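You operate a simulated robot arm through the tools that you are given. There is no shell and no other tool. Be economical: measure what you need, move in short steps, check, and stop when the job is done.

You are at the controls of a simulated two-armed robot. One attempt, no reset.

JOB
On the top of the purple-edged table, fold the grey cloth in half and then in half again.
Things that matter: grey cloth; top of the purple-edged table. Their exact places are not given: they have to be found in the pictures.

Only the result counts: the job must be done as asked and must still hold three seconds after the hand-in. Knocking over, shifting, dropping, spilling or breaking anything else fails it. Flat cloth is picked up by pressing the open fingertips on it (5 to 10 N) and closing them slowly along it; thin cloth reads only 2 to 8 mm in the jaws.

ROBOT AND FRAMES
Two 7-joint arms with two-finger parallel grippers on one trunk, on a base that drives. Base frame: it is fixed to the floor where the robot stands at the start and does not move with it; the origin is under the middle of the robot, x ahead of it, y to its left, z up; the surface under the hand at the start is at about z = 740. Units: mm, degrees, N and s.
The left shoulder is at the start at [62, 198, 979], the right one opposite. With the tool pointing down near the work surface each hand reaches from about 300 to 720 mm from the robot's upright axis, wherever it stands, measured 20 degrees to its own side. Places, roughly: top of the purple-edged table [600, 400, 700]. Payload 1.57 kg a hand.
The tool frame of a hand sits at the grasp point between the pads (the TCP): z along the fingers, y along the line on which they close. The tips reach 30 mm beyond it. Largest opening 110 mm; finger width 24, thickness 12; the body of the gripper, 48 by 112 mm, starts 78 mm behind the TCP.
Orientation is told as [roll, pitch, yaw] about the base's x, y, z axes, in that order, counted from this pose: with the fingers straight down and closing along the base's y, the tool's x points along the base's -x, its y along +y and its z along -z.

CONTROLS
- The arms move only by the tool servo_tool. It takes "left_targets", "right_targets" or both (then of equal length, played together; a hand with none holds still); each is a list of rows, each a list of 3 entries, a list of its own where there are three numbers: the shift along the tool's x, y, z in mm, then the turn, a rotation vector about the tool's x, y, z in degrees, then the finger opening in mm, from 0 to 110. In form: [[[tx, ty, tz], [wx, wy, wz], hand], ...]. A call has 1 to 10 rows; each row shifts and turns the commanded pose from where the row before left it, along the tool's axes as they then stand. Rows are played at 5 a second. More than 50 mm and 8.6 degrees between two rows, or a gripper value outside its range, and nothing of the call is played. A pose out of reach is approached as far as the arm can. The call stops where the force on the tool passes 40 N (or 10 N more than at its start, if that is more) or the arm is blocked; 0.2 s more then pass. The fingers move at their own pace (about 72 mm/s each) and stop on an object; they squeeze with about 37 N. The grip force told is the motor's: it shows also when the fingers shut on nothing. Time passes only in rows, and 0.2 s behind the last, so rows that do not move let the fingers close. The reply holds the time, the measured pose of the TCP, the force on the tool along the base axes, the opening and the grip force, in the units named above and with some noise, with the torque about the TCP (base axes, N m) and any sound that the robot's microphone picked up.
- Cameras (640 x 400 px; columns grow to the right, rows downward): "scene" is now at [98, -8.5, 1549.7]; the picture's right is [-0.13, -0.99, 0.00], its down [-0.87, 0.11, -0.49] and it looks along [0.48, -0.06, -0.87] (base axes); focal length 265 px, centre (320, 200). "left" rides on the left gripper at [70, -16, -141] in its tool frame; the picture's right is [0.23, 0.97, 0.00], its down [-0.86, 0.20, -0.48] and it looks along [-0.47, 0.11, 0.88] (tool axes); focal length 222 px, centre (320, 200). "right" rides on the right gripper at [70, 16, -141] in its tool frame; the picture's right is [-0.23, 0.97, 0.00], its down [-0.85, -0.20, -0.48] and it looks along [-0.47, -0.11, 0.88] (tool axes); focal length 222 px, centre (320, 200).
- get_image(camera): a new picture of that camera. No time passes.
- slide_trunk(by): slides the trunk up (or, below 0, down) by that many mm; the arms and the scene camera ride with it, the base frame stays. It gives what a move gives, with no picture.
- roll_base(legs): drives the robot by 1 to 6 legs, each [ahead, left, turn to the left] in mm, mm and degrees, along the robot's own axes; the way and the turn of a leg run together, so that a leg with both is an arc; at most 1500 mm and 180 degrees a leg. The arms and the cameras ride along, it lands a little off, and it stops where it bumps. It gives what a move gives.
- head_to(pan, tilt): turns the head with the scene camera to pan (to the left, within 86 degrees either way) and tilt (down, from -29 to 69), counted from straight ahead of the robot. It gives what a move gives.
- probe_pixels(camera, pixels): for up to 12 pixels [column, row] of the newest picture of that camera ("zoom" is the newest enlarged one), the place [x, y, z] in the base frame of the surface seen there, good to about 3 mm. No time passes.
- enlarge(camera, box): a new picture of the part [left, top, right, bottom] of that camera's present view, enlarged. No time passes.
- finish_job(): hands the job in; it is judged then, once.

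Work in short steps. Measure before you move; look again where a grasp or a placing could have gone wrong, and mend it. You have 80 turns and 62 pictures in all, those below and enlarged ones among them. Open the grippers and draw the arms clear of the work before you hand the job in, unless the task says otherwise.

The tools are called after "Call:" as name(argument=value, ...) on one line, values as JSON. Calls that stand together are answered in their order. servo_tool: Moves the arms, as the interface text tells. Its arguments: {"type":"object","properties":{"left_targets":{"type":"array","items":{"type":"array"}},"right_targets":{"type":"array","items":{"type":"array"}}},"required":[]} The other tools are called the same way: slide_trunk (by) slides the trunk up or down; roll_base (legs) drives the base; head_to (pan, tilt) turns the head that bears the scene camera; get_image (camera) takes a picture; probe_pixels (camera, pixels) gives the place of the surface under pixels of a picture; enlarge (camera, box) takes an enlarged picture of a part of a camera's view; finish_job () hands the job in.

At the start:

```text
t: 0.0
left_eef_pos: [504.5, 291.1, 956.3]
left_orientation: [-0.1, 0.0, -0.1]
left_ft_force: [0.8, 0.4, -0.7]
left_torque: [-0.02, 0.02, 0.0]
left_opening: 109.8
left_finger_force: 0.1
right_eef_pos: [364.2, -111.8, 888.0]
right_orientation: [-0.1, 0.0, -0.1]
right_ft_force: [0.1, 0.7, 0.1]
right_torque: [0.03, 0.02, -0.03]
right_opening: 110.1
right_finger_force: 0.1
trunk travel left (down, up): [-575.0, 415.0]
robot x, y, heading: [-5.2, 3.4, 0.1]
head pan, tilt: [-7.3, 60.8]
```

scene: 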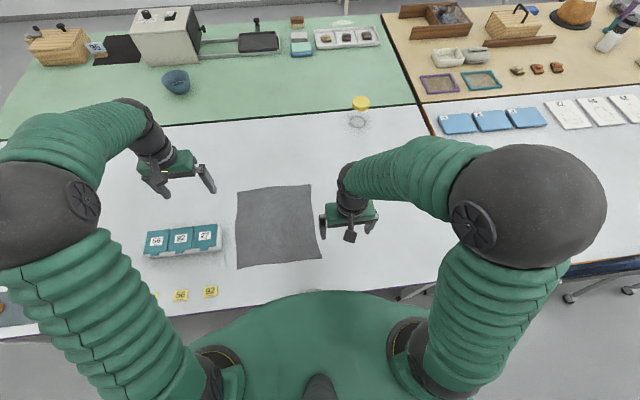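
right: 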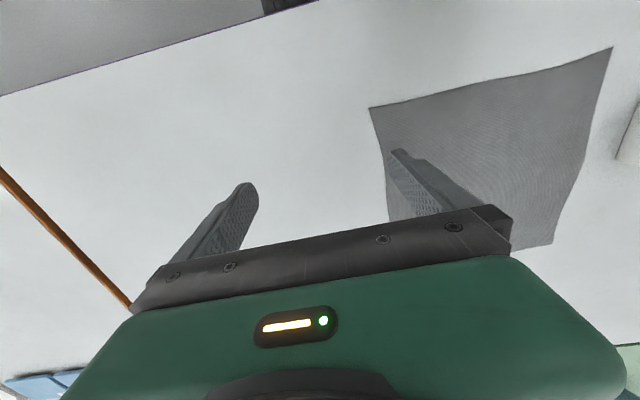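
left: 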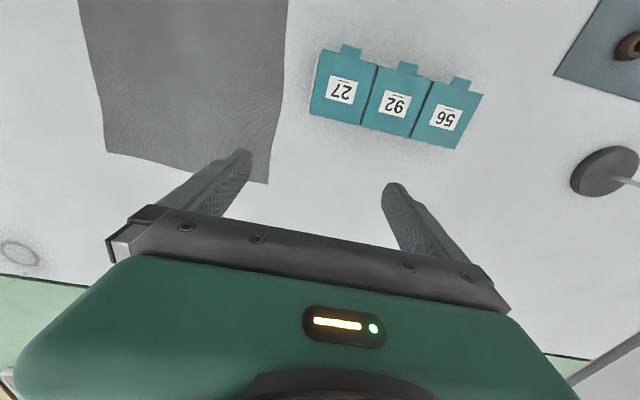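

The grey cloth shows in the scene picture with corners near (237,191), (310,185), (321,259), (237,268). I probe these and the surroundings.

Call:
probe_pixels(camera="scene", pixels=[[238, 192], [309, 187], [320, 258], [238, 267], [274, 188], [315, 222], [279, 264], [237, 230], [275, 225], [225, 250], [275, 285], [210, 290]])

Call:
enlarge(camera="scene", box=[200, 160, 360, 300])

```text
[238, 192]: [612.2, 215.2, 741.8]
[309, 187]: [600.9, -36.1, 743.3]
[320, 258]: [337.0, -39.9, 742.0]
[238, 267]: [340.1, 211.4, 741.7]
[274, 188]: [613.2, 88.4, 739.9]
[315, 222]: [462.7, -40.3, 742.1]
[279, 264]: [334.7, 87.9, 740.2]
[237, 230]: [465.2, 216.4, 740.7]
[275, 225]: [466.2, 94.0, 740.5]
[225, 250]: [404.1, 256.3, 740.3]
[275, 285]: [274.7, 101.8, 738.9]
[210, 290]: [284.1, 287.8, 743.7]
```

```text
2.86 times, centred on (280, 230) of scene
```

zoom: 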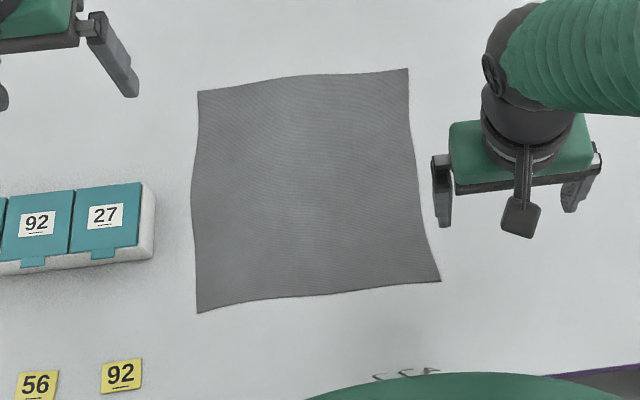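

The cloth is about 255 × 270 mm, lying at z≈740. I plan to fold the far edge onto the near one with both hands closing along x, then fold the right edge onto the left. I start by bringing both hands above the far corners and turning them; I also probe the teal bins so I stay clear of them.

Call:
servo_tool(left_targets=[[[-19.1, -20.2, 11.2], [0, 0, 0], 110], [[-19.1, -20.2, 11.2], [0, 0, 0], 110], [[-19.1, -20.2, 11.2], [0, 0, 0], 110], [[-19.1, -20.2, 11.2], [0, 0, 0], 90], [[-19.1, -20.2, 11.2], [0, 0, 0], 70], [[0, 0, 0], [0, 0, 8.5], 50], [[0, 0, 0], [0, 0, 8.5], 30], [[0, 0, 0], [0, 0, 8.5], 30], [[0, 0, 0], [0, 0, 8.5], 30], [[0, 0, 0], [0, 0, 8.5], 30]], right_targets=[[[-45.2, 18.4, 0], [0, 0, 0], 110], [[-45.2, 18.4, 0], [0, 0, 0], 110], [[-45.2, 18.4, 0], [0, 0, 0], 110], [[-45.2, 18.4, 0], [0, 0, 0], 90], [[-45.2, 18.4, 0], [0, 0, 0], 70], [[0, 0, 0], [0, 0, -8.5], 50], [[0, 0, 0], [0, 0, -8.5], 30], [[0, 0, 0], [0, 0, -8.5], 30], [[0, 0, 0], [0, 0, -8.5], 30], [[0, 0, 0], [0, 0, -8.5], 30]])

Call:
probe_pixels(camera="scene", pixels=[[217, 228], [150, 235], [206, 236], [217, 248], [160, 255]])

```text
t: 2.2
left_eef_pos: [599.0, 191.8, 899.7]
left_orientation: [0.0, 0.0, -42.6]
left_ft_force: [-0.1, 0.4, 0.0]
left_torque: [0.03, 0.01, -0.02]
left_opening: 30.0
left_finger_force: 0.1
right_eef_pos: [589.9, -19.7, 887.8]
right_orientation: [0.0, 0.1, 42.6]
right_ft_force: [0.3, 0.5, 0.5]
right_torque: [0.0, 0.0, -0.01]
right_opening: 30.0
right_finger_force: 0.0
trunk travel left (down, up): [-575.0, 415.0]
robot x, y, heading: [-1.9, -1.9, 0.3]
head pan, tilt: [-7.3, 60.8]
```

```text
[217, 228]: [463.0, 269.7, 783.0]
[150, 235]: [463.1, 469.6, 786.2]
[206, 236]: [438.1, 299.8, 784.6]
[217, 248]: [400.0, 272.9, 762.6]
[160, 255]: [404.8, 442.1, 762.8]
```

Both hands are over the far corners, turned 42.6°. I finish the turn and come down to about z=830.

Call:
servo_tool(left_targets=[[[0, 0, 0], [0, 0, 8.4], 30], [[0, 0, 0], [0, 0, 8.4], 30], [[0, 0, 0], [0, 0, 8.4], 30], [[0, 0, 0], [0, 0, 8.4], 30], [[0, 0, 0], [0, 0, 8.4], 30], [[0, 0, 0], [0, 0, 4.5], 30], [[0, 0, 35], [0, 0, 0], 30], [[0, 0, 35], [0, 0, 0], 30]], right_targets=[[[0, 0, 0], [0, 0, -8.4], 30], [[0, 0, 0], [0, 0, -8.4], 30], [[0, 0, 0], [0, 0, -8.4], 30], [[0, 0, 0], [0, 0, -8.4], 30], [[0, 0, 0], [0, 0, -8.4], 30], [[0, 0, 0], [0, 0, -4.5], 30], [[0, 0, 29], [0, 0, 0], 30], [[0, 0, 29], [0, 0, 0], 30]])

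Call:
get_image(camera="left")

Call:
get_image(camera="right")

```text
t: 4.0
left_eef_pos: [600.1, 194.0, 830.1]
left_orientation: [-0.1, -0.1, -89.0]
left_ft_force: [0.4, -0.2, -1.2]
left_torque: [0.01, -0.02, -0.01]
left_opening: 29.9
left_finger_force: 0.0
right_eef_pos: [590.7, -21.7, 827.2]
right_orientation: [0.1, 0.2, 89.1]
right_ft_force: [-0.2, 0.2, 0.0]
right_torque: [0.0, -0.04, -0.03]
right_opening: 30.1
right_finger_force: 0.1
trunk travel left (down, up): [-575.0, 415.0]
robot x, y, heading: [-0.6, 1.1, 0.1]
head pan, tilt: [-7.3, 60.8]
```

```text
57 pictures are left
```

left: 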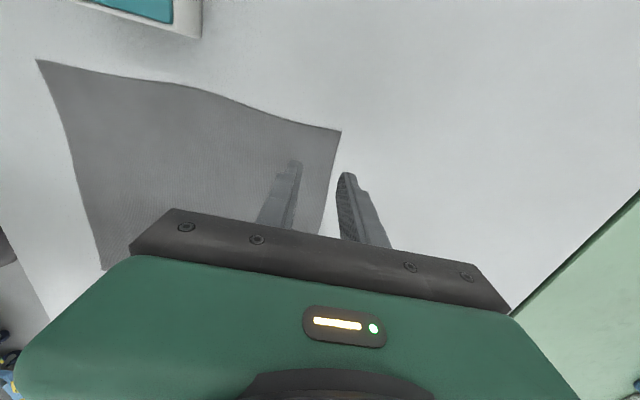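

```text
56 pictures are left
```

right: 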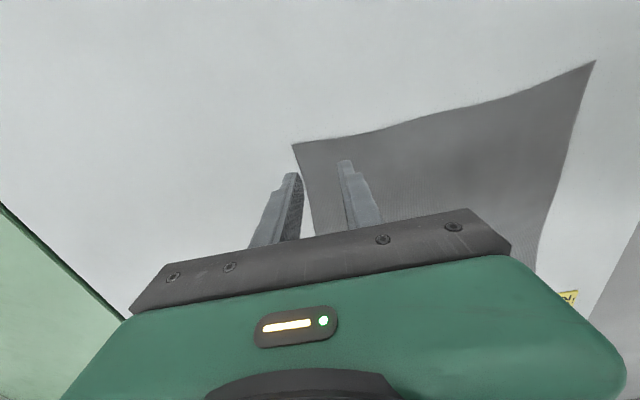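

The far edge runs near columns 330–340 in the left view and 300–310 in the right. I probe the edge and corners precisely.

Call:
probe_pixels(camera="left", pixels=[[339, 134], [333, 150], [327, 180], [322, 205], [317, 230]])

Call:
probe_pixels(camera="right", pixels=[[295, 146], [303, 170], [309, 195], [315, 225]])

```text
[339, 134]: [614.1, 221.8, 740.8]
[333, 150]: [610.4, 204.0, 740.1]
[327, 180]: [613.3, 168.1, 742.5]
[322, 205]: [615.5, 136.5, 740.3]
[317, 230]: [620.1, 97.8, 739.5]
```

```text
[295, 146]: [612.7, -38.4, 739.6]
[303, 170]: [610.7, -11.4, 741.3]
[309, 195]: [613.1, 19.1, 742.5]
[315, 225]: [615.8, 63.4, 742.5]
```

The edge is at x≈611 near both hands. I line up the fingers so the outer one is just past the edge, then come down to about 6 mm above the surface and on in 2 mm steps.

Call:
servo_tool(left_targets=[[[9, -2, 0], [0, 0, 0], 30], [[0, 0, 26], [0, 0, 0], 30], [[0, 0, 26], [0, 0, 0], 30], [[0, 0, 2], [0, 0, 0], 30], [[0, 0, 2], [0, 0, 0], 30], [[0, 0, 1.5], [0, 0, 0], 30], [[0, 0, 0], [0, 0, 0], 30]], right_targets=[[[0, -7.3, 0], [0, 0, 0], 30], [[0, 0, 25], [0, 0, 0], 30], [[0, 0, 25], [0, 0, 0], 30], [[0, 0, 2], [0, 0, 0], 30], [[0, 0, 2], [0, 0, 0], 30], [[0, 0, 1], [0, 0, 0], 30], [[0, 0, 0], [0, 0, 0], 30]])

```text
t: 5.6
left_eef_pos: [596.9, 200.8, 772.8]
left_orientation: [0.0, -0.2, -89.0]
left_ft_force: [0.4, -0.6, -0.1]
left_torque: [-0.01, -0.03, 0.02]
left_opening: 30.3
left_finger_force: 0.0
right_eef_pos: [595.1, -20.5, 773.3]
right_orientation: [0.0, 0.1, 88.9]
right_ft_force: [-0.4, -0.3, 0.3]
right_torque: [0.01, 0.02, 0.0]
right_opening: 29.9
right_finger_force: 0.0
trunk travel left (down, up): [-575.0, 415.0]
robot x, y, heading: [-0.4, -3.2, 0.1]
head pan, tilt: [-7.3, 60.8]
```

No contact yet; I go down in 1 mm steps.

Call:
servo_tool(left_targets=[[[0, 1, 1], [0, 0, 0], 30], [[0, 0, 1], [0, 0, 0], 30], [[0, 0, 0.5], [0, 0, 0], 30], [[0, 0, 0], [0, 0, 0], 30]], right_targets=[[[0, -2.5, 1], [0, 0, 0], 30], [[0, 0, 1], [0, 0, 0], 30], [[0, 0, 0.5], [0, 0, 0], 30], [[0, 0, 0], [0, 0, 0], 30]])

```text
t: 6.6
left_eef_pos: [598.5, 199.4, 770.6]
left_orientation: [0.1, 0.0, -89.1]
left_ft_force: [-0.6, 0.4, 5.0]
left_torque: [0.04, 0.02, 0.02]
left_opening: 29.8
left_finger_force: 0.1
right_eef_pos: [599.2, -18.1, 772.2]
right_orientation: [0.0, 0.0, 89.0]
right_ft_force: [-0.4, 0.0, 0.5]
right_torque: [0.0, 0.0, -0.03]
right_opening: 29.8
right_finger_force: 0.0
trunk travel left (down, up): [-575.0, 415.0]
robot x, y, heading: [-1.2, 0.6, -0.1]
head pan, tilt: [-7.3, 60.8]
```

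Left reads 5 N and right reads nothing yet. I lower the right further and press the left slightly more.

Call:
servo_tool(left_targets=[[[0, 0, 0.3], [0, 0, 0], 30], [[0, 0, 0], [0, 0, 0], 30], [[0, 0, 0], [0, 0, 0], 30]], right_targets=[[[0, 0, 0.7], [0, 0, 0], 30], [[0, 0, 0.5], [0, 0, 0], 30], [[0, 0, 0], [0, 0, 0], 30]])

```text
t: 7.4
left_eef_pos: [598.8, 200.2, 770.8]
left_orientation: [0.0, 0.0, -88.9]
left_ft_force: [2.3, 0.8, 7.0]
left_torque: [0.01, -0.03, -0.02]
left_opening: 29.9
left_finger_force: 0.1
right_eef_pos: [600.0, -20.1, 770.5]
right_orientation: [0.0, 0.0, 89.0]
right_ft_force: [-0.2, -0.1, -0.2]
right_torque: [-0.03, 0.01, 0.01]
right_opening: 30.0
right_finger_force: 0.1
trunk travel left (down, up): [-575.0, 415.0]
robot x, y, heading: [0.3, -2.0, -0.1]
head pan, tilt: [-7.3, 60.8]
```

The left is at 7 N. The right still reads about 0, so I lower it a bit more.

Call:
servo_tool(right_targets=[[[0, 0, 0.6], [0, 0, 0], 30], [[0, 0, 0.6], [0, 0, 0], 30], [[0, 0, 0], [0, 0, 0], 30]])

```text
t: 8.2
left_eef_pos: [598.0, 199.6, 771.6]
left_orientation: [0.1, 0.0, -89.0]
left_ft_force: [0.6, 0.9, 4.8]
left_torque: [-0.01, -0.02, 0.0]
left_opening: 29.9
left_finger_force: 0.1
right_eef_pos: [599.9, -20.4, 771.1]
right_orientation: [-0.2, 0.1, 89.0]
right_ft_force: [1.0, -1.5, 7.6]
right_torque: [-0.05, 0.06, 0.03]
right_opening: 29.6
right_finger_force: 0.0
trunk travel left (down, up): [-575.0, 415.0]
robot x, y, heading: [-2.1, 1.2, 0.1]
head pan, tilt: [-7.3, 60.8]
```

Both hands press at 5–8 N. Now I close slowly.

Call:
servo_tool(left_targets=[[[0, 0, 0.2], [0, 0, 0], 27], [[0, 0, 0], [0, 0, 0], 24], [[0, 0, 0], [0, 0, 0], 21], [[0, 0, 0], [0, 0, 0], 18], [[0, 0, 0], [0, 0, 0], 15], [[0, 0, 0], [0, 0, 0], 12], [[0, 0, 0], [0, 0, 0], 9], [[0, 0, 0], [0, 0, 0], 6], [[0, 0, 0], [0, 0, 0], 3], [[0, 0, 0], [0, 0, 0], 0]], right_targets=[[[0, 0, 0], [0, 0, 0], 27], [[0, 0, 0], [0, 0, 0], 24], [[0, 0, 0], [0, 0, 0], 21], [[0, 0, 0], [0, 0, 0], 18], [[0, 0, 0], [0, 0, 0], 15], [[0, 0, 0], [0, 0, 0], 12], [[0, 0, 0], [0, 0, 0], 9], [[0, 0, 0], [0, 0, 0], 6], [[0, 0, 0], [0, 0, 0], 3], [[0, 0, 0], [0, 0, 0], 0]])

Call:
get_image(camera="left")

Call:
get_image(camera="right")

```text
t: 10.4
left_eef_pos: [596.7, 198.5, 771.2]
left_orientation: [0.1, 0.1, -89.0]
left_ft_force: [-0.6, -0.2, 11.7]
left_torque: [0.02, 0.01, 0.0]
left_opening: 2.0
left_finger_force: 23.8
right_eef_pos: [599.4, -19.7, 771.8]
right_orientation: [-0.1, 0.0, 89.0]
right_ft_force: [-0.1, -0.1, 5.8]
right_torque: [-0.03, -0.03, 0.0]
right_opening: 1.8
right_finger_force: 23.7
trunk travel left (down, up): [-575.0, 415.0]
robot x, y, heading: [2.4, -1.0, 0.2]
head pan, tilt: [-7.3, 60.8]
```

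```text
55 pictures are left
```

left: 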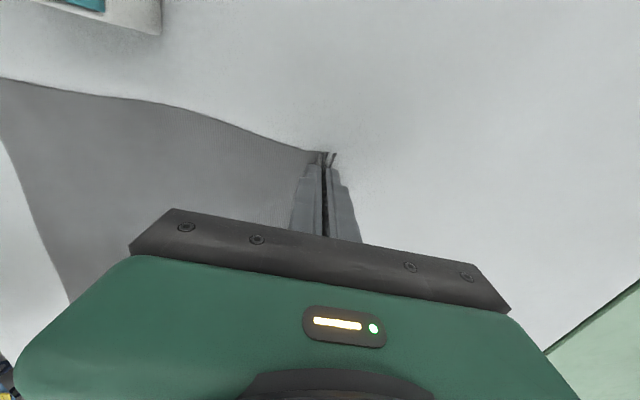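

```text
54 pictures are left
```

right: 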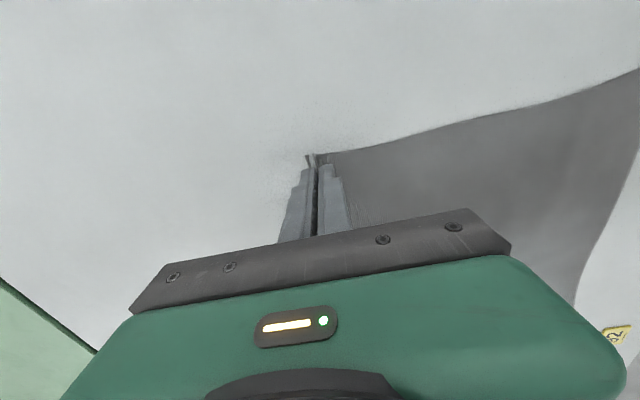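

Both hands have pinched the edge with a small lip (2.0 and 1.8 mm in the jaws). I lift 50 mm while moving back toward the robot.

Call:
servo_tool(left_targets=[[[0, 0, -10], [0, 0, 0], 0], [[0, 0, -15], [0, 0, 0], 0], [[0, -10, -15], [0, 0, 0], 0], [[0, -10, -15], [0, 0, 0], 0], [[0, -15, -10], [0, 0, 0], 0]], right_targets=[[[0, 0, -10], [0, 0, 0], 0], [[0, 0, -15], [0, 0, 0], 0], [[0, 10, -15], [0, 0, 0], 0], [[0, 10, -15], [0, 0, 0], 0], [[0, 15, -10], [0, 0, 0], 0]])

Call:
get_image(camera="scene")

```text
t: 11.6
left_eef_pos: [562.1, 199.3, 836.0]
left_orientation: [0.1, -0.1, -89.0]
left_ft_force: [0.1, -0.6, 0.5]
left_torque: [0.0, -0.03, -0.01]
left_opening: 1.9
left_finger_force: 24.1
right_eef_pos: [563.1, -19.9, 837.1]
right_orientation: [-0.1, -0.1, 89.0]
right_ft_force: [-0.2, -0.5, 0.7]
right_torque: [-0.01, -0.03, 0.01]
right_opening: 2.0
right_finger_force: 23.2
trunk travel left (down, up): [-575.0, 415.0]
robot x, y, heading: [-1.0, -2.2, 0.0]
head pan, tilt: [-7.3, 60.8]
```

```text
53 pictures are left
```

scene: 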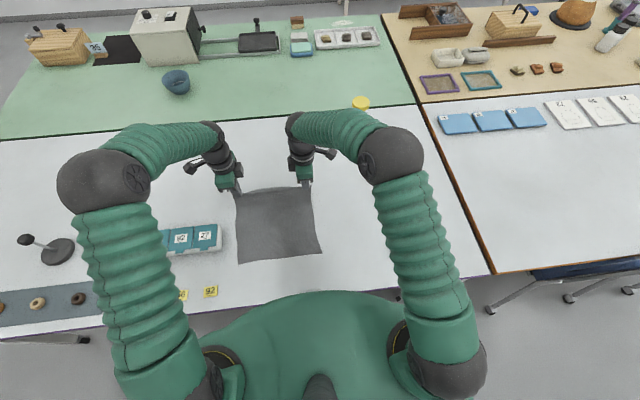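

The cloth hangs well from both hands. I carry the edge over in an arc toward x≈362, ending a little above the lower layer.

Call:
servo_tool(left_targets=[[[0, -20, -12], [0, 0, 0], 0], [[0, -22, -12], [0, 0, 0], 0], [[0, -22, -8], [0, 0, 0], 0], [[0, -23, -2], [0, 0, 0], 0], [[0, -25, 6], [0, 0, 0], 0], [[0, -25, 12], [0, 0, 0], 0], [[0, -22, 18], [0, 0, 0], 0], [[0, -20, 18], [0, 0, 0], 0], [[0, -16, 18], [0, 0, 0], 0], [[0, -7, 14], [0, 0, 0], 0]], right_targets=[[[0, 20, -12], [0, 0, 0], 0], [[0, 22, -12], [0, 0, 0], 0], [[0, 22, -8], [0, 0, 0], 0], [[0, 23, -2], [0, 0, 0], 0], [[0, 25, 6], [0, 0, 0], 0], [[0, 25, 12], [0, 0, 0], 0], [[0, 22, 18], [0, 0, 0], 0], [[0, 20, 18], [0, 0, 0], 0], [[0, 16, 18], [0, 0, 0], 0], [[0, 7, 14], [0, 0, 0], 0]])

Call:
get_image(camera="scene")

Call:
get_image(camera="left")

```text
t: 13.8
left_eef_pos: [361.9, 196.6, 782.2]
left_orientation: [-0.1, -0.1, -89.1]
left_ft_force: [1.5, 0.0, -0.6]
left_torque: [-0.01, -0.01, 0.0]
left_opening: 1.9
left_finger_force: 23.1
right_eef_pos: [361.7, -16.9, 781.7]
right_orientation: [0.0, 0.0, 89.0]
right_ft_force: [-0.1, -0.2, 0.3]
right_torque: [-0.02, 0.01, -0.03]
right_opening: 1.7
right_finger_force: 23.2
trunk travel left (down, up): [-575.0, 415.0]
robot x, y, heading: [-0.5, 0.8, -0.1]
head pan, tilt: [-7.3, 60.8]
```

```text
52 pictures are left
```

scene: 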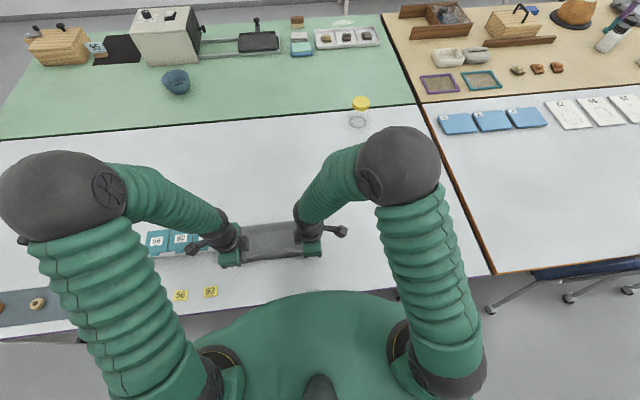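

```text
51 pictures are left
```

left: 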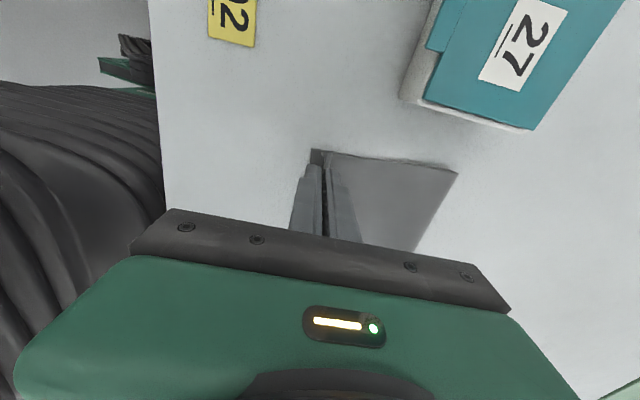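

The fold is formed. I enlarge the left view around the tips to compare the two layers' edges before I release.

Call:
enlarge(camera="left", box=[260, 120, 480, 260])

Call:
enlarge(camera="scene", box=[200, 190, 360, 290])

```text
2.86 times, centred on (370, 190) of left
```

zoom: 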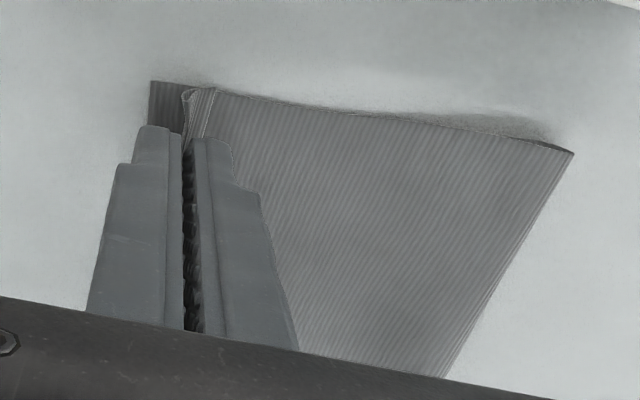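

```text
4.00 times, centred on (280, 240) of scene
```

zoom: 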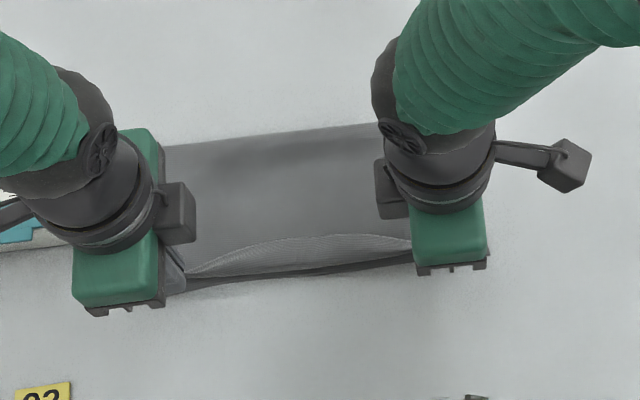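

The lower layer's edge reaches about 12 mm past the jaws, which leaves room for the gathered cloth to unfold. I lower 6 mm and open slowly.

Call:
servo_tool(left_targets=[[[0, 0, 4], [0, 0, 0], 0], [[0, 0, 3], [0, 0, 0], 0], [[0, 0, 0], [0, 0, 0], 6], [[0, 0, 0], [0, 0, 0], 14], [[0, 0, 0], [0, 0, 0], 22], [[0, 0, 0], [0, 0, 0], 30], [[0, 0, -10], [0, 0, 0], 30], [[0, 0, -20], [0, 0, 0], 30], [[0, 0, -30], [0, 0, 0], 30], [[0, 0, -40], [0, 0, 0], 30]], right_targets=[[[0, 0, 4], [0, 0, 0], 0], [[0, 0, 3], [0, 0, 0], 0], [[0, 0, 0], [0, 0, 0], 6], [[0, 0, 0], [0, 0, 0], 14], [[0, 0, 0], [0, 0, 0], 22], [[0, 0, 0], [0, 0, 0], 30], [[0, 0, -10], [0, 0, 0], 30], [[0, 0, -20], [0, 0, 0], 30], [[0, 0, -30], [0, 0, 0], 30], [[0, 0, -40], [0, 0, 0], 30]])

Call:
get_image(camera="left")

Call:
get_image(camera="right")

```text
t: 16.0
left_eef_pos: [358.7, 194.5, 877.3]
left_orientation: [0.1, 0.0, -89.0]
left_ft_force: [-0.5, 0.8, -0.4]
left_torque: [0.01, 0.0, -0.01]
left_opening: 30.0
left_finger_force: 0.1
right_eef_pos: [360.9, -16.7, 879.1]
right_orientation: [-0.1, 0.0, 89.2]
right_ft_force: [0.1, -0.6, 0.1]
right_torque: [0.02, -0.03, -0.03]
right_opening: 30.3
right_finger_force: 0.1
trunk travel left (down, up): [-575.0, 415.0]
robot x, y, heading: [0.7, -0.6, -0.2]
head pan, tilt: [-7.3, 60.8]
```

```text
48 pictures are left
```

left: 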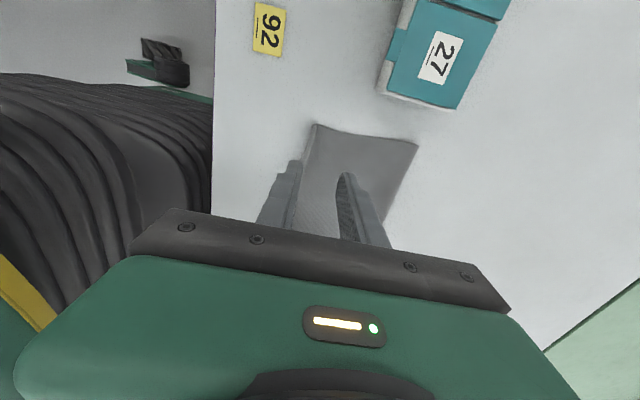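

```text
47 pictures are left
```

right: 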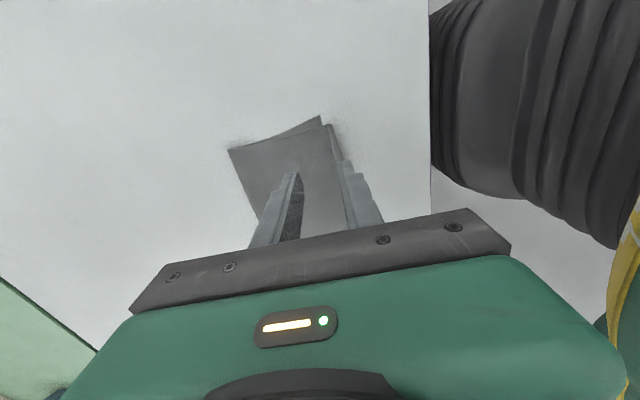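

The pinches unfolded cleanly. I move both hands clear, turning the left back toward yaw 0 and the right on toward 180. That puts the right hand's camera on the far side, so the two hands can work close together on the right edge.

Call:
servo_tool(left_targets=[[[30, 0, 0], [0, 0, 0], 30], [[30, 0, 0], [0, 0, 0], 30], [[30, 0, 0], [0, 0, 0], 30], [[0, 0, 0], [0, 0, -8.5], 30], [[0, 0, 0], [0, 0, -8.5], 30], [[0, 0, 0], [0, 0, -8.5], 30], [[0, 0, 0], [0, 0, -8.5], 30], [[0, 0, 0], [0, 0, -8.5], 30], [[0, 0, 0], [0, 0, -8.5], 30], [[0, 0, 0], [0, 0, -8.5], 30]], right_targets=[[[40, -30, 0], [0, 0, 0], 30], [[40, -30, 0], [0, 0, 0], 30], [[20, -35, 0], [0, 0, 0], 30], [[0, 0, 0], [0, 0, -8.5], 30], [[0, 0, 0], [0, 0, -8.5], 30], [[0, 0, 0], [0, 0, -8.5], 30], [[0, 0, 0], [0, 0, -8.5], 30], [[0, 0, 0], [0, 0, -8.5], 30], [[0, 0, 0], [0, 0, -8.5], 30], [[0, 0, 0], [0, 0, -8.5], 30]])

Call:
enlarge(camera="scene", box=[190, 160, 390, 290])

```text
t: 18.2
left_eef_pos: [359.8, 284.8, 876.3]
left_orientation: [0.0, 0.0, -29.4]
left_ft_force: [0.8, -0.8, 0.1]
left_torque: [0.0, 0.0, -0.03]
left_opening: 29.9
left_finger_force: 0.0
right_eef_pos: [455.2, -117.4, 876.3]
right_orientation: [-0.1, -0.1, 148.6]
right_ft_force: [-0.2, -0.3, -0.4]
right_torque: [0.01, -0.04, 0.03]
right_opening: 29.8
right_finger_force: 0.2
trunk travel left (down, up): [-575.0, 415.0]
robot x, y, heading: [-2.3, 2.5, 0.1]
head pan, tilt: [-7.3, 60.8]
```

```text
3.08 times, centred on (290, 225) of scene
```

zoom: 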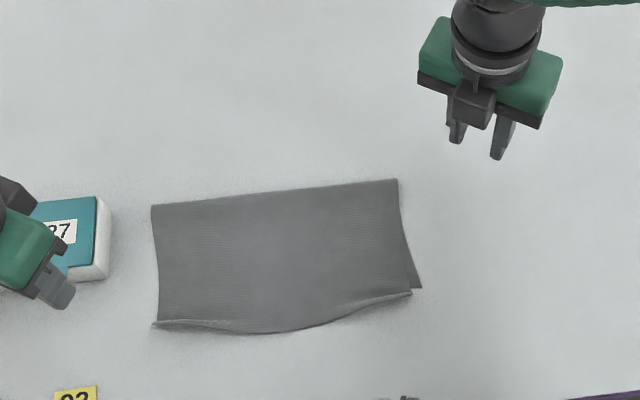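

The first fold is neat, and the 148° turn went well. I probe the half cloth's outline.

Call:
probe_pixels(camera="zoom", pixels=[[153, 208], [395, 182], [419, 287], [409, 292], [156, 323], [270, 331], [210, 325], [408, 245], [400, 215], [157, 265], [275, 260], [330, 318]])

Call:
servo_tool(left_targets=[[[0, 0, 0], [0, 0, -8.5], 30], [[0, 0, 0], [0, 0, -8.5], 30], [[0, 0, 0], [0, 0, -8.5], 30], [[0, 0, 0], [0, 0, -3.9], 30]], right_targets=[[[0, 0, 0], [0, 0, -8.5], 30], [[0, 0, 0], [0, 0, -8.5], 30], [[0, 0, 0], [0, 0, -8.5], 30], [[0, 0, 0], [0, 0, -5.5], 30]])

```text
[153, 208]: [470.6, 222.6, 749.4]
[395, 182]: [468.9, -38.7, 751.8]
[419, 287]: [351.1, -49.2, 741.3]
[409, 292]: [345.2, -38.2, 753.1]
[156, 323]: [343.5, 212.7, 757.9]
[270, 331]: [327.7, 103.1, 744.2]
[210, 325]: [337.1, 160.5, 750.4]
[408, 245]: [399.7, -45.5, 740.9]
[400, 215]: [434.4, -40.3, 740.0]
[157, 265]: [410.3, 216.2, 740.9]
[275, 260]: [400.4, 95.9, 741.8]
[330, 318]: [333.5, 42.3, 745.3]
```

```text
t: 19.2
left_eef_pos: [361.1, 284.3, 877.6]
left_orientation: [0.1, 0.1, 0.1]
left_ft_force: [-0.1, -0.2, 0.4]
left_torque: [0.02, 0.03, 0.0]
left_opening: 29.6
left_finger_force: 0.0
right_eef_pos: [457.4, -117.6, 875.0]
right_orientation: [0.0, 0.0, 179.6]
right_ft_force: [-0.4, 0.0, 0.3]
right_torque: [0.02, -0.01, 0.03]
right_opening: 30.1
right_finger_force: 0.0
trunk travel left (down, up): [-575.0, 415.0]
robot x, y, heading: [-3.7, -0.4, 0.0]
head pan, tilt: [-7.3, 60.8]
```

The half cloth spans x 335–470 and y −40…217; at the right edge the lower layer sticks out to y≈−48 near the robot. I bring the left hand over the near-right corner (357,−32) and the right hand over the far-right corner (457,−24), at height.

Call:
servo_tool(left_targets=[[[4, -45, 0], [0, 0, 0], 34], [[0, -45, 0], [0, 0, 0], 34], [[0, -45, 0], [0, 0, 0], 34], [[0, -45, 0], [0, 0, 0], 34], [[0, -45, 0], [0, 0, 0], 34], [[0, -45, 0], [0, 0, 0], 34], [[0, -46, 0], [0, 0, 0], 34]], right_targets=[[[0, -13.3, 0], [0, 0, 0], 34], [[0, -13.3, 0], [0, 0, 0], 34], [[0, -13.3, 0], [0, 0, 0], 34], [[0, -13.3, 0], [0, 0, 0], 34], [[0, -13.3, 0], [0, 0, 0], 34], [[0, -13.3, 0], [0, 0, 0], 34], [[0, -13.3, 0], [0, 0, 0], 34]])

Call:
get_image(camera="scene")

Call:
get_image(camera="left")

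Call:
get_image(camera="right")

```text
t: 20.8
left_eef_pos: [367.0, -25.1, 886.3]
left_orientation: [-0.6, -1.1, 2.0]
left_ft_force: [-0.5, -0.3, -0.3]
left_torque: [0.01, 0.03, -0.01]
left_opening: 33.7
left_finger_force: 0.1
right_eef_pos: [456.4, -24.9, 877.0]
right_orientation: [0.0, 0.0, 179.6]
right_ft_force: [0.3, 0.5, 0.0]
right_torque: [-0.01, 0.01, 0.01]
right_opening: 34.2
right_finger_force: 0.1
trunk travel left (down, up): [-575.0, 415.0]
robot x, y, heading: [1.7, 1.4, 0.1]
head pan, tilt: [-7.3, 60.8]
```

```text
45 pictures are left
```

scene: 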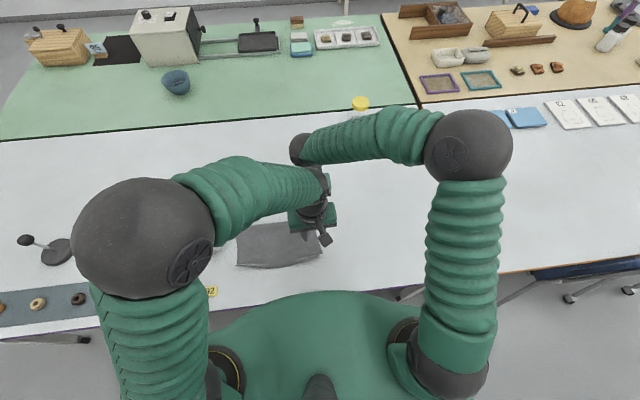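

```text
44 pictures are left
```

left: 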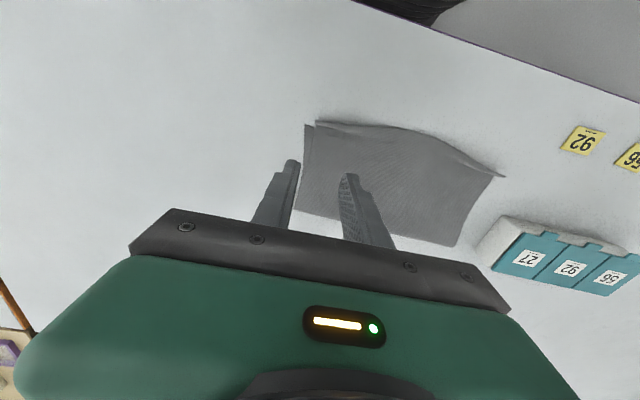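

```text
43 pictures are left
```

right: 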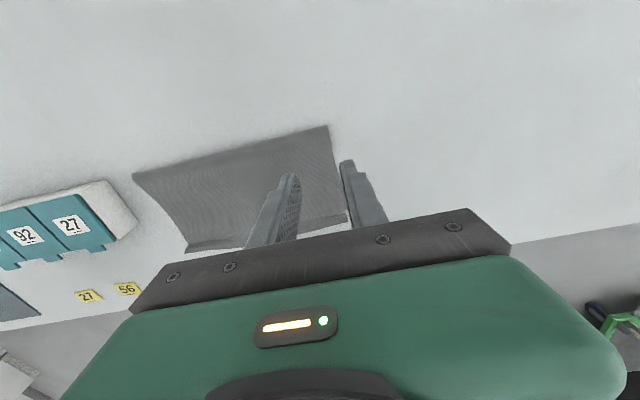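

The left hand stopped short of its target (367,−25, slightly tilted) because it is too close in for that arm. I back the base off by 60 mm.

Call:
roll_base(legs=[[-60, 0, 0]])

```text
t: 21.8
left_eef_pos: [306.6, -24.8, 882.8]
left_orientation: [-0.3, -0.6, 1.8]
left_ft_force: [-1.2, 0.2, -0.1]
left_torque: [-0.02, 0.0, 0.01]
left_opening: 33.9
left_finger_force: 0.0
right_eef_pos: [397.2, -26.3, 877.1]
right_orientation: [0.0, -0.1, 179.4]
right_ft_force: [-0.5, 0.6, -0.4]
right_torque: [-0.01, -0.04, 0.0]
right_opening: 34.2
right_finger_force: 0.1
trunk travel left (down, up): [-575.0, 415.0]
robot x, y, heading: [-58.4, 0.9, 0.1]
head pan, tilt: [-7.3, 60.8]
```

Now I move both hands +60 mm in x relative to the base's new place.

Call:
servo_tool(left_targets=[[[-20, 0, 0], [0, 0, 0], 34], [[-20, 0, 0], [0, 0, 0], 34], [[-20, 0, 0], [0, 0, 0], 34], [[0, 0, 0], [0, 0, 0], 34]], right_targets=[[[20, 0, 0], [0, 0, 0], 34], [[20, 0, 0], [0, 0, 0], 34], [[20, 0, 0], [0, 0, 0], 34], [[0, 0, 0], [0, 0, 0], 34]])

Call:
enlarge(camera="scene", box=[220, 90, 380, 230])

```text
t: 22.8
left_eef_pos: [364.2, -20.3, 881.8]
left_orientation: [-0.3, -0.5, 1.8]
left_ft_force: [-0.3, 0.2, 0.5]
left_torque: [0.02, -0.02, -0.01]
left_opening: 33.9
left_finger_force: 0.1
right_eef_pos: [456.0, -26.6, 877.1]
right_orientation: [0.1, 0.0, 179.4]
right_ft_force: [-0.4, 0.2, -0.1]
right_torque: [-0.03, 0.01, 0.0]
right_opening: 34.1
right_finger_force: 0.1
trunk travel left (down, up): [-575.0, 415.0]
robot x, y, heading: [-60.1, 0.4, -0.1]
head pan, tilt: [-7.3, 60.8]
```

```text
2.86 times, centred on (300, 160) of scene
```

zoom: 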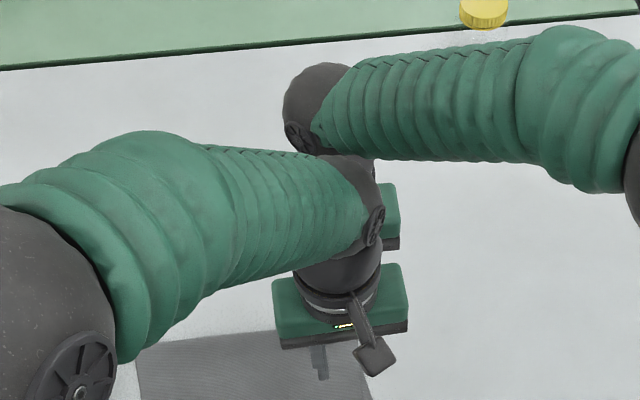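

The left hand still falls short, likely because it reaches too far across the body. I roll the base 80 mm to the right so the left hand works nearer its own side, then put the hands back over the edge.

Call:
roll_base(legs=[[0, -80, 0]])

Call:
servo_tool(left_targets=[[[0, 20, 0], [0, 0, 0], 34], [[0, 20, 0], [0, 0, 0], 34], [[0, 20, 0], [0, 0, 0], 34], [[0, 20, 0], [0, 0, 0], 34], [[0, 0, 0], [0, 0, 0], 34]], right_targets=[[[0, -20, 0], [0, 0, 0], 34], [[0, -20, 0], [0, 0, 0], 34], [[0, -20, 0], [0, 0, 0], 34], [[0, -20, 0], [0, 0, 0], 34], [[0, 0, 0], [0, 0, 0], 34]])

Call:
get_image(camera="scene")

```text
t: 23.8
left_eef_pos: [364.6, -73.0, 881.8]
left_orientation: [-1.7, -0.6, 1.9]
left_ft_force: [-0.3, 0.5, 0.1]
left_torque: [-0.1, -0.01, 0.04]
left_opening: 33.8
left_finger_force: 0.0
right_eef_pos: [454.4, -80.7, 877.7]
right_orientation: [1.4, 0.1, 179.3]
right_ft_force: [0.8, 0.4, 0.5]
right_torque: [-0.06, -0.02, -0.02]
right_opening: 34.1
right_finger_force: 0.0
trunk travel left (down, up): [-575.0, 415.0]
robot x, y, heading: [-61.3, -75.7, -0.2]
head pan, tilt: [-7.3, 60.8]
```

```text
t: 25.0
left_eef_pos: [360.5, -20.8, 882.4]
left_orientation: [0.1, -0.9, 2.0]
left_ft_force: [-0.3, -1.0, 1.2]
left_torque: [0.0, -0.04, -0.01]
left_opening: 34.0
left_finger_force: 0.0
right_eef_pos: [454.7, -26.6, 880.6]
right_orientation: [-0.4, 0.3, 179.4]
right_ft_force: [0.1, -1.5, -0.2]
right_torque: [0.03, 0.0, 0.01]
right_opening: 34.2
right_finger_force: 0.2
trunk travel left (down, up): [-575.0, 415.0]
robot x, y, heading: [-61.3, -80.7, -0.2]
head pan, tilt: [-7.3, 60.8]
```

```text
41 pictures are left
```

scene: 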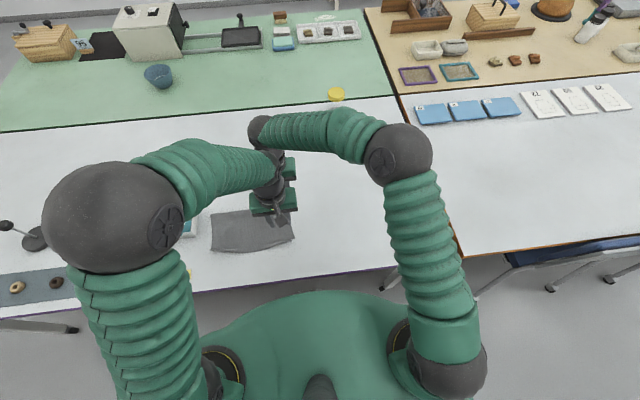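

Small deviations now appear in both hands, so the wrists are probably touching each other. I tilt the hands 6° apart at the top and spread them a few mm.

Call:
servo_tool(left_targets=[[[3, 0, 0], [0, -3, 0], 34], [[2, 0, 0], [0, -3, 0], 34], [[0, 0, 0], [0, 0, 0], 34]], right_targets=[[[4, 0, 0], [0, -3, 0], 34], [[0, 0, 0], [0, -3, 0], 34], [[0, 0, 0], [0, 0, 0], 34]])

```text
t: 25.8
left_eef_pos: [356.6, -17.4, 881.6]
left_orientation: [-0.1, -6.8, 2.0]
left_ft_force: [0.0, 0.0, 0.0]
left_torque: [0.03, -0.01, 0.03]
left_opening: 34.1
left_finger_force: 0.1
right_eef_pos: [459.0, -23.8, 879.5]
right_orientation: [-0.1, -5.8, 179.5]
right_ft_force: [0.1, 0.2, -1.1]
right_torque: [0.04, 0.0, 0.0]
right_opening: 34.0
right_finger_force: 0.3
trunk travel left (down, up): [-575.0, 415.0]
robot x, y, heading: [-60.6, -76.7, -0.2]
head pan, tilt: [-7.3, 60.8]
```

The wrists are free now. I straighten the left yaw by 2°, lower to about z=815 and look at the edge from both hand cameras.

Call:
servo_tool(left_targets=[[[0, 0, 0], [0, 0, 2], 34], [[-3.5, 0, 33], [0, 0, 0], 34], [[-3.5, 0, 33], [0, 0, 0], 34]], right_targets=[[[0, 0, 0], [0, 0, 0], 34], [[-3.5, 0, 32], [0, 0, 0], 34], [[-3.5, 0, 32], [0, 0, 0], 34]])

Call:
get_image(camera="left")

Call:
get_image(camera="right")

```text
t: 26.6
left_eef_pos: [369.8, -15.2, 819.3]
left_orientation: [0.0, -6.8, 0.0]
left_ft_force: [-0.7, -0.6, 0.6]
left_torque: [0.01, 0.0, 0.03]
left_opening: 33.9
left_finger_force: 0.0
right_eef_pos: [444.6, -21.7, 814.6]
right_orientation: [-0.1, -5.8, 179.5]
right_ft_force: [-0.3, -0.1, 0.1]
right_torque: [0.03, 0.0, 0.0]
right_opening: 34.0
right_finger_force: 0.1
trunk travel left (down, up): [-575.0, 415.0]
robot x, y, heading: [-62.2, -78.7, -0.2]
head pan, tilt: [-7.3, 60.8]
```

```text
40 pictures are left
```

left: 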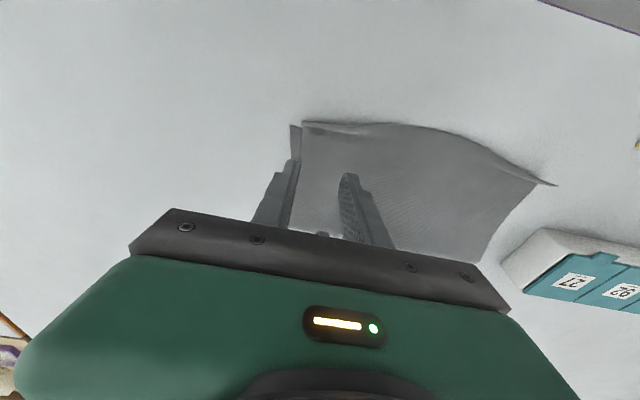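

```text
39 pictures are left
```

right: 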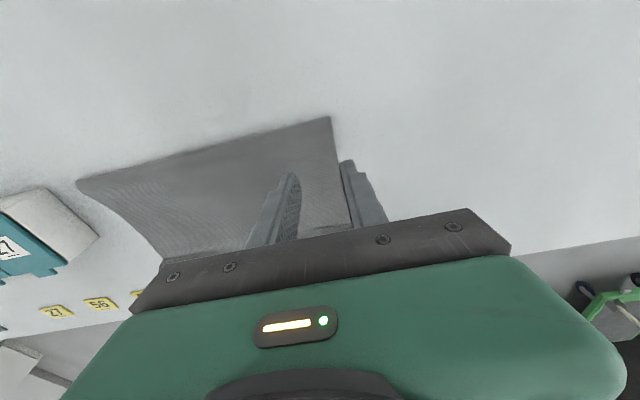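

I probe the right edge of both layers near the fingers.

Call:
probe_pixels(camera="left", pixels=[[291, 127], [291, 145], [303, 123], [302, 140], [300, 160], [298, 190], [296, 220]])

Call:
probe_pixels(camera="right", pixels=[[329, 119], [334, 140], [338, 160], [343, 190]])

```text
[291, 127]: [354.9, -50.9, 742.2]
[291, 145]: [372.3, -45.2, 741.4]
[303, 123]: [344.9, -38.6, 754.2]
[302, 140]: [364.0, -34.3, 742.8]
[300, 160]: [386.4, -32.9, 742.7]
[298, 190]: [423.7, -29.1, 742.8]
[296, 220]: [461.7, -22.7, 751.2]
```

```text
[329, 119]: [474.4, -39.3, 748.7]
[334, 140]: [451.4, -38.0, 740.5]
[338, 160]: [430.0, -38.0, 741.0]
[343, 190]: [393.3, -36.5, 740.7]
```

I correct the x drift and align the fingers: left to (353,−31.5), right to (460,−21.5), with a 36 mm opening. Then I descend to about 3 mm above contact.

Call:
servo_tool(left_targets=[[[21.9, -16.3, 0], [0, 0, 0], 36], [[0, 0, 14], [0, 0, 0], 36], [[0, 0, 14], [0, 0, 0], 36], [[0, 0, 13.7], [0, 0, 0], 36], [[0, 0, 0], [0, 0, 0], 36]], right_targets=[[[19.3, 0, 0], [0, 0, 0], 36], [[0, 0, 14], [0, 0, 0], 36], [[0, 0, 14], [0, 0, 0], 36], [[0, 0, 9.8], [0, 0, 0], 36], [[0, 0, 0], [0, 0, 0], 36]])

```text
t: 27.8
left_eef_pos: [351.5, -31.6, 774.9]
left_orientation: [-0.1, -6.8, -0.1]
left_ft_force: [-0.2, 0.5, 0.1]
left_torque: [0.01, -0.01, -0.03]
left_opening: 36.2
left_finger_force: 0.1
right_eef_pos: [460.9, -21.3, 775.5]
right_orientation: [0.0, -5.6, 179.6]
right_ft_force: [-0.2, 1.2, -0.1]
right_torque: [0.0, -0.02, 0.02]
right_opening: 36.2
right_finger_force: 0.1
trunk travel left (down, up): [-575.0, 415.0]
robot x, y, heading: [-61.9, -74.7, -0.2]
head pan, tilt: [-7.3, 60.8]
```

Positions are good. I descend in 1 mm steps until contact.

Call:
servo_tool(left_targets=[[[0, 0, 1], [0, 0, 0], 36], [[0, 0, 1], [0, 0, 0], 36], [[0, 0, 0.7], [0, 0, 0], 36], [[0, 0, 0], [0, 0, 0], 36]], right_targets=[[[0, 0, 1], [0, 0, 0], 36], [[0, 0, 1], [0, 0, 0], 36], [[0, 0, 0.7], [0, 0, 0], 36], [[0, 0, 0], [0, 0, 0], 36]])

```text
t: 28.8
left_eef_pos: [351.9, -29.9, 772.3]
left_orientation: [-0.1, -6.9, 0.0]
left_ft_force: [-2.0, -0.9, 11.6]
left_torque: [0.22, 0.13, 0.03]
left_opening: 35.7
left_finger_force: 0.0
right_eef_pos: [460.4, -22.1, 774.7]
right_orientation: [-0.2, -5.7, 179.4]
right_ft_force: [-0.2, 0.1, -0.7]
right_torque: [-0.01, 0.01, -0.01]
right_opening: 36.1
right_finger_force: 0.0
trunk travel left (down, up): [-575.0, 415.0]
robot x, y, heading: [-61.5, -74.2, -0.1]
head pan, tilt: [-7.3, 60.8]
```

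The left presses at 11.6 N. I lower the right alone.

Call:
servo_tool(right_targets=[[[0, 0, 0.7], [0, 0, 0], 36], [[0, 0, 0.7], [0, 0, 0], 36], [[0, 0, 0.5], [0, 0, 0], 36], [[0, 0, 0], [0, 0, 0], 36]])

```text
t: 29.8
left_eef_pos: [353.1, -30.8, 772.1]
left_orientation: [0.0, -6.9, 0.1]
left_ft_force: [0.4, 0.4, 15.2]
left_torque: [0.35, 0.07, 0.02]
left_opening: 35.5
left_finger_force: 0.0
right_eef_pos: [459.5, -21.2, 772.2]
right_orientation: [0.0, -5.7, 179.4]
right_ft_force: [-0.1, 1.0, 1.1]
right_torque: [0.03, -0.01, 0.01]
right_opening: 36.0
right_finger_force: 0.1
trunk travel left (down, up): [-575.0, 415.0]
robot x, y, heading: [-64.4, -78.8, -0.2]
head pan, tilt: [-7.3, 60.8]
```

On the left, all the load is on the inner finger (torque +0.35). I roll both hands 2° so the outer fingers also reach the table, and lower the right a bit more.

Call:
servo_tool(left_targets=[[[0, 0, -0.5], [-2, 0, 0], 36], [[0, 0, 0], [0, 0, 0], 36], [[0, 0, 0], [0, 0, 0], 36]], right_targets=[[[0, 0, 0], [2, 0, 0], 36], [[0, 0, 0.5], [0, 0, 0], 36], [[0, 0, 0], [0, 0, 0], 36]])

```text
t: 30.6
left_eef_pos: [354.4, -27.9, 773.2]
left_orientation: [2.0, -6.9, 0.7]
left_ft_force: [0.0, 0.5, 0.6]
left_torque: [0.0, -0.04, 0.02]
left_opening: 35.9
left_finger_force: 0.0
right_eef_pos: [459.9, -20.4, 772.8]
right_orientation: [-2.1, -5.6, 179.4]
right_ft_force: [0.3, -1.0, 10.6]
right_torque: [-0.22, -0.11, -0.01]
right_opening: 36.6
right_finger_force: 0.2
trunk travel left (down, up): [-575.0, 415.0]
robot x, y, heading: [-58.2, -78.2, -0.3]
head pan, tilt: [-7.3, 60.8]
```

The right now loads only its outer finger, so I take back 1° of roll; the left needs about 1 mm down.

Call:
servo_tool(left_targets=[[[0, -2, 0.6], [0, 0, 0], 36], [[0, 0, 0.6], [0, 0, 0], 36], [[0, 0, 0], [0, 0, 0], 36]], right_targets=[[[0, 0, 0], [-1, 0, 0], 36], [[0, 0, 0], [0, 0, 0], 36], [[0, 0, 0], [0, 0, 0], 36]])

```text
t: 31.4
left_eef_pos: [355.2, -28.6, 772.6]
left_orientation: [1.9, -7.0, 0.8]
left_ft_force: [0.2, -0.9, 1.7]
left_torque: [-0.06, 0.0, 0.0]
left_opening: 36.2
left_finger_force: 0.3
right_eef_pos: [461.1, -20.3, 772.6]
right_orientation: [-1.1, -5.7, 179.3]
right_ft_force: [1.2, 1.9, 10.5]
right_torque: [-0.14, -0.15, 0.01]
right_opening: 35.6
right_finger_force: 0.0
trunk travel left (down, up): [-575.0, 415.0]
robot x, y, heading: [-61.8, -75.4, -0.1]
head pan, tilt: [-7.3, 60.8]
```

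The left has just touched with its outer finger. I press it about 0.8 mm more and take back 0.7° of roll.

Call:
servo_tool(left_targets=[[[0, 0, 0.4], [0.7, 0, 0], 36], [[0, 0, 0.4], [0, 0, 0], 36], [[0, 0, 0], [0, 0, 0], 36]], right_targets=[[[0, 0, 0], [-0.4, 0, 0], 36], [[0, 0, 0], [0, 0, 0], 36], [[0, 0, 0], [0, 0, 0], 36]])

```text
t: 32.2
left_eef_pos: [355.0, -31.3, 772.1]
left_orientation: [1.1, -7.3, 0.1]
left_ft_force: [13.9, 8.9, 36.3]
left_torque: [0.21, -0.2, 0.15]
left_opening: 31.9
left_finger_force: 0.0
right_eef_pos: [460.0, -20.0, 771.3]
right_orientation: [-0.6, -5.7, 179.3]
right_ft_force: [1.4, -2.1, 13.4]
right_torque: [-0.08, -0.16, 0.03]
right_opening: 36.4
right_finger_force: 0.1
trunk travel left (down, up): [-575.0, 415.0]
robot x, y, heading: [-58.3, -71.1, -0.3]
head pan, tilt: [-7.3, 60.8]
```

The left jumped to 36 N. I back it off in small steps.

Call:
servo_tool(left_targets=[[[0, 0, -0.5], [0, 0, 0], 36], [[0, 0, 0], [0, 0, 0], 36]])

```text
t: 32.8
left_eef_pos: [354.5, -31.9, 772.3]
left_orientation: [1.1, -7.1, 0.1]
left_ft_force: [17.4, 6.8, 38.4]
left_torque: [0.09, -0.26, 0.22]
left_opening: 32.1
left_finger_force: 0.0
right_eef_pos: [459.1, -20.5, 772.0]
right_orientation: [-0.5, -5.5, 179.4]
right_ft_force: [2.3, -1.0, 15.3]
right_torque: [-0.12, -0.21, 0.01]
right_opening: 36.2
right_finger_force: 0.1
trunk travel left (down, up): [-575.0, 415.0]
robot x, y, heading: [-61.3, -78.2, -0.3]
head pan, tilt: [-7.3, 60.8]
```

Still 38 N, with a sideways part too. I lift the left by 2 mm more.

Call:
servo_tool(left_targets=[[[0, 0, -1], [0, 0, 0], 36], [[0, 0, -1], [0, 0, 0], 36], [[0, 0, 0], [0, 0, 0], 36]])

Call:
get_image(camera="left")

```text
t: 33.6
left_eef_pos: [351.7, -29.0, 772.3]
left_orientation: [1.3, -6.6, 0.3]
left_ft_force: [5.7, 0.0, 9.0]
left_torque: [-0.07, -0.11, 0.09]
left_opening: 35.3
left_finger_force: 0.1
right_eef_pos: [460.3, -20.9, 771.8]
right_orientation: [-0.7, -5.6, 179.4]
right_ft_force: [2.3, 1.4, 21.8]
right_torque: [0.01, -0.27, 0.03]
right_opening: 35.9
right_finger_force: 0.1
trunk travel left (down, up): [-575.0, 415.0]
robot x, y, heading: [-61.5, -77.9, 0.1]
head pan, tilt: [-7.3, 60.8]
```

```text
38 pictures are left
```

left: 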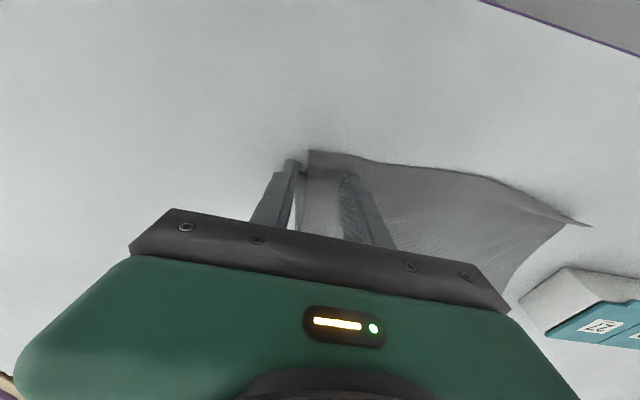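

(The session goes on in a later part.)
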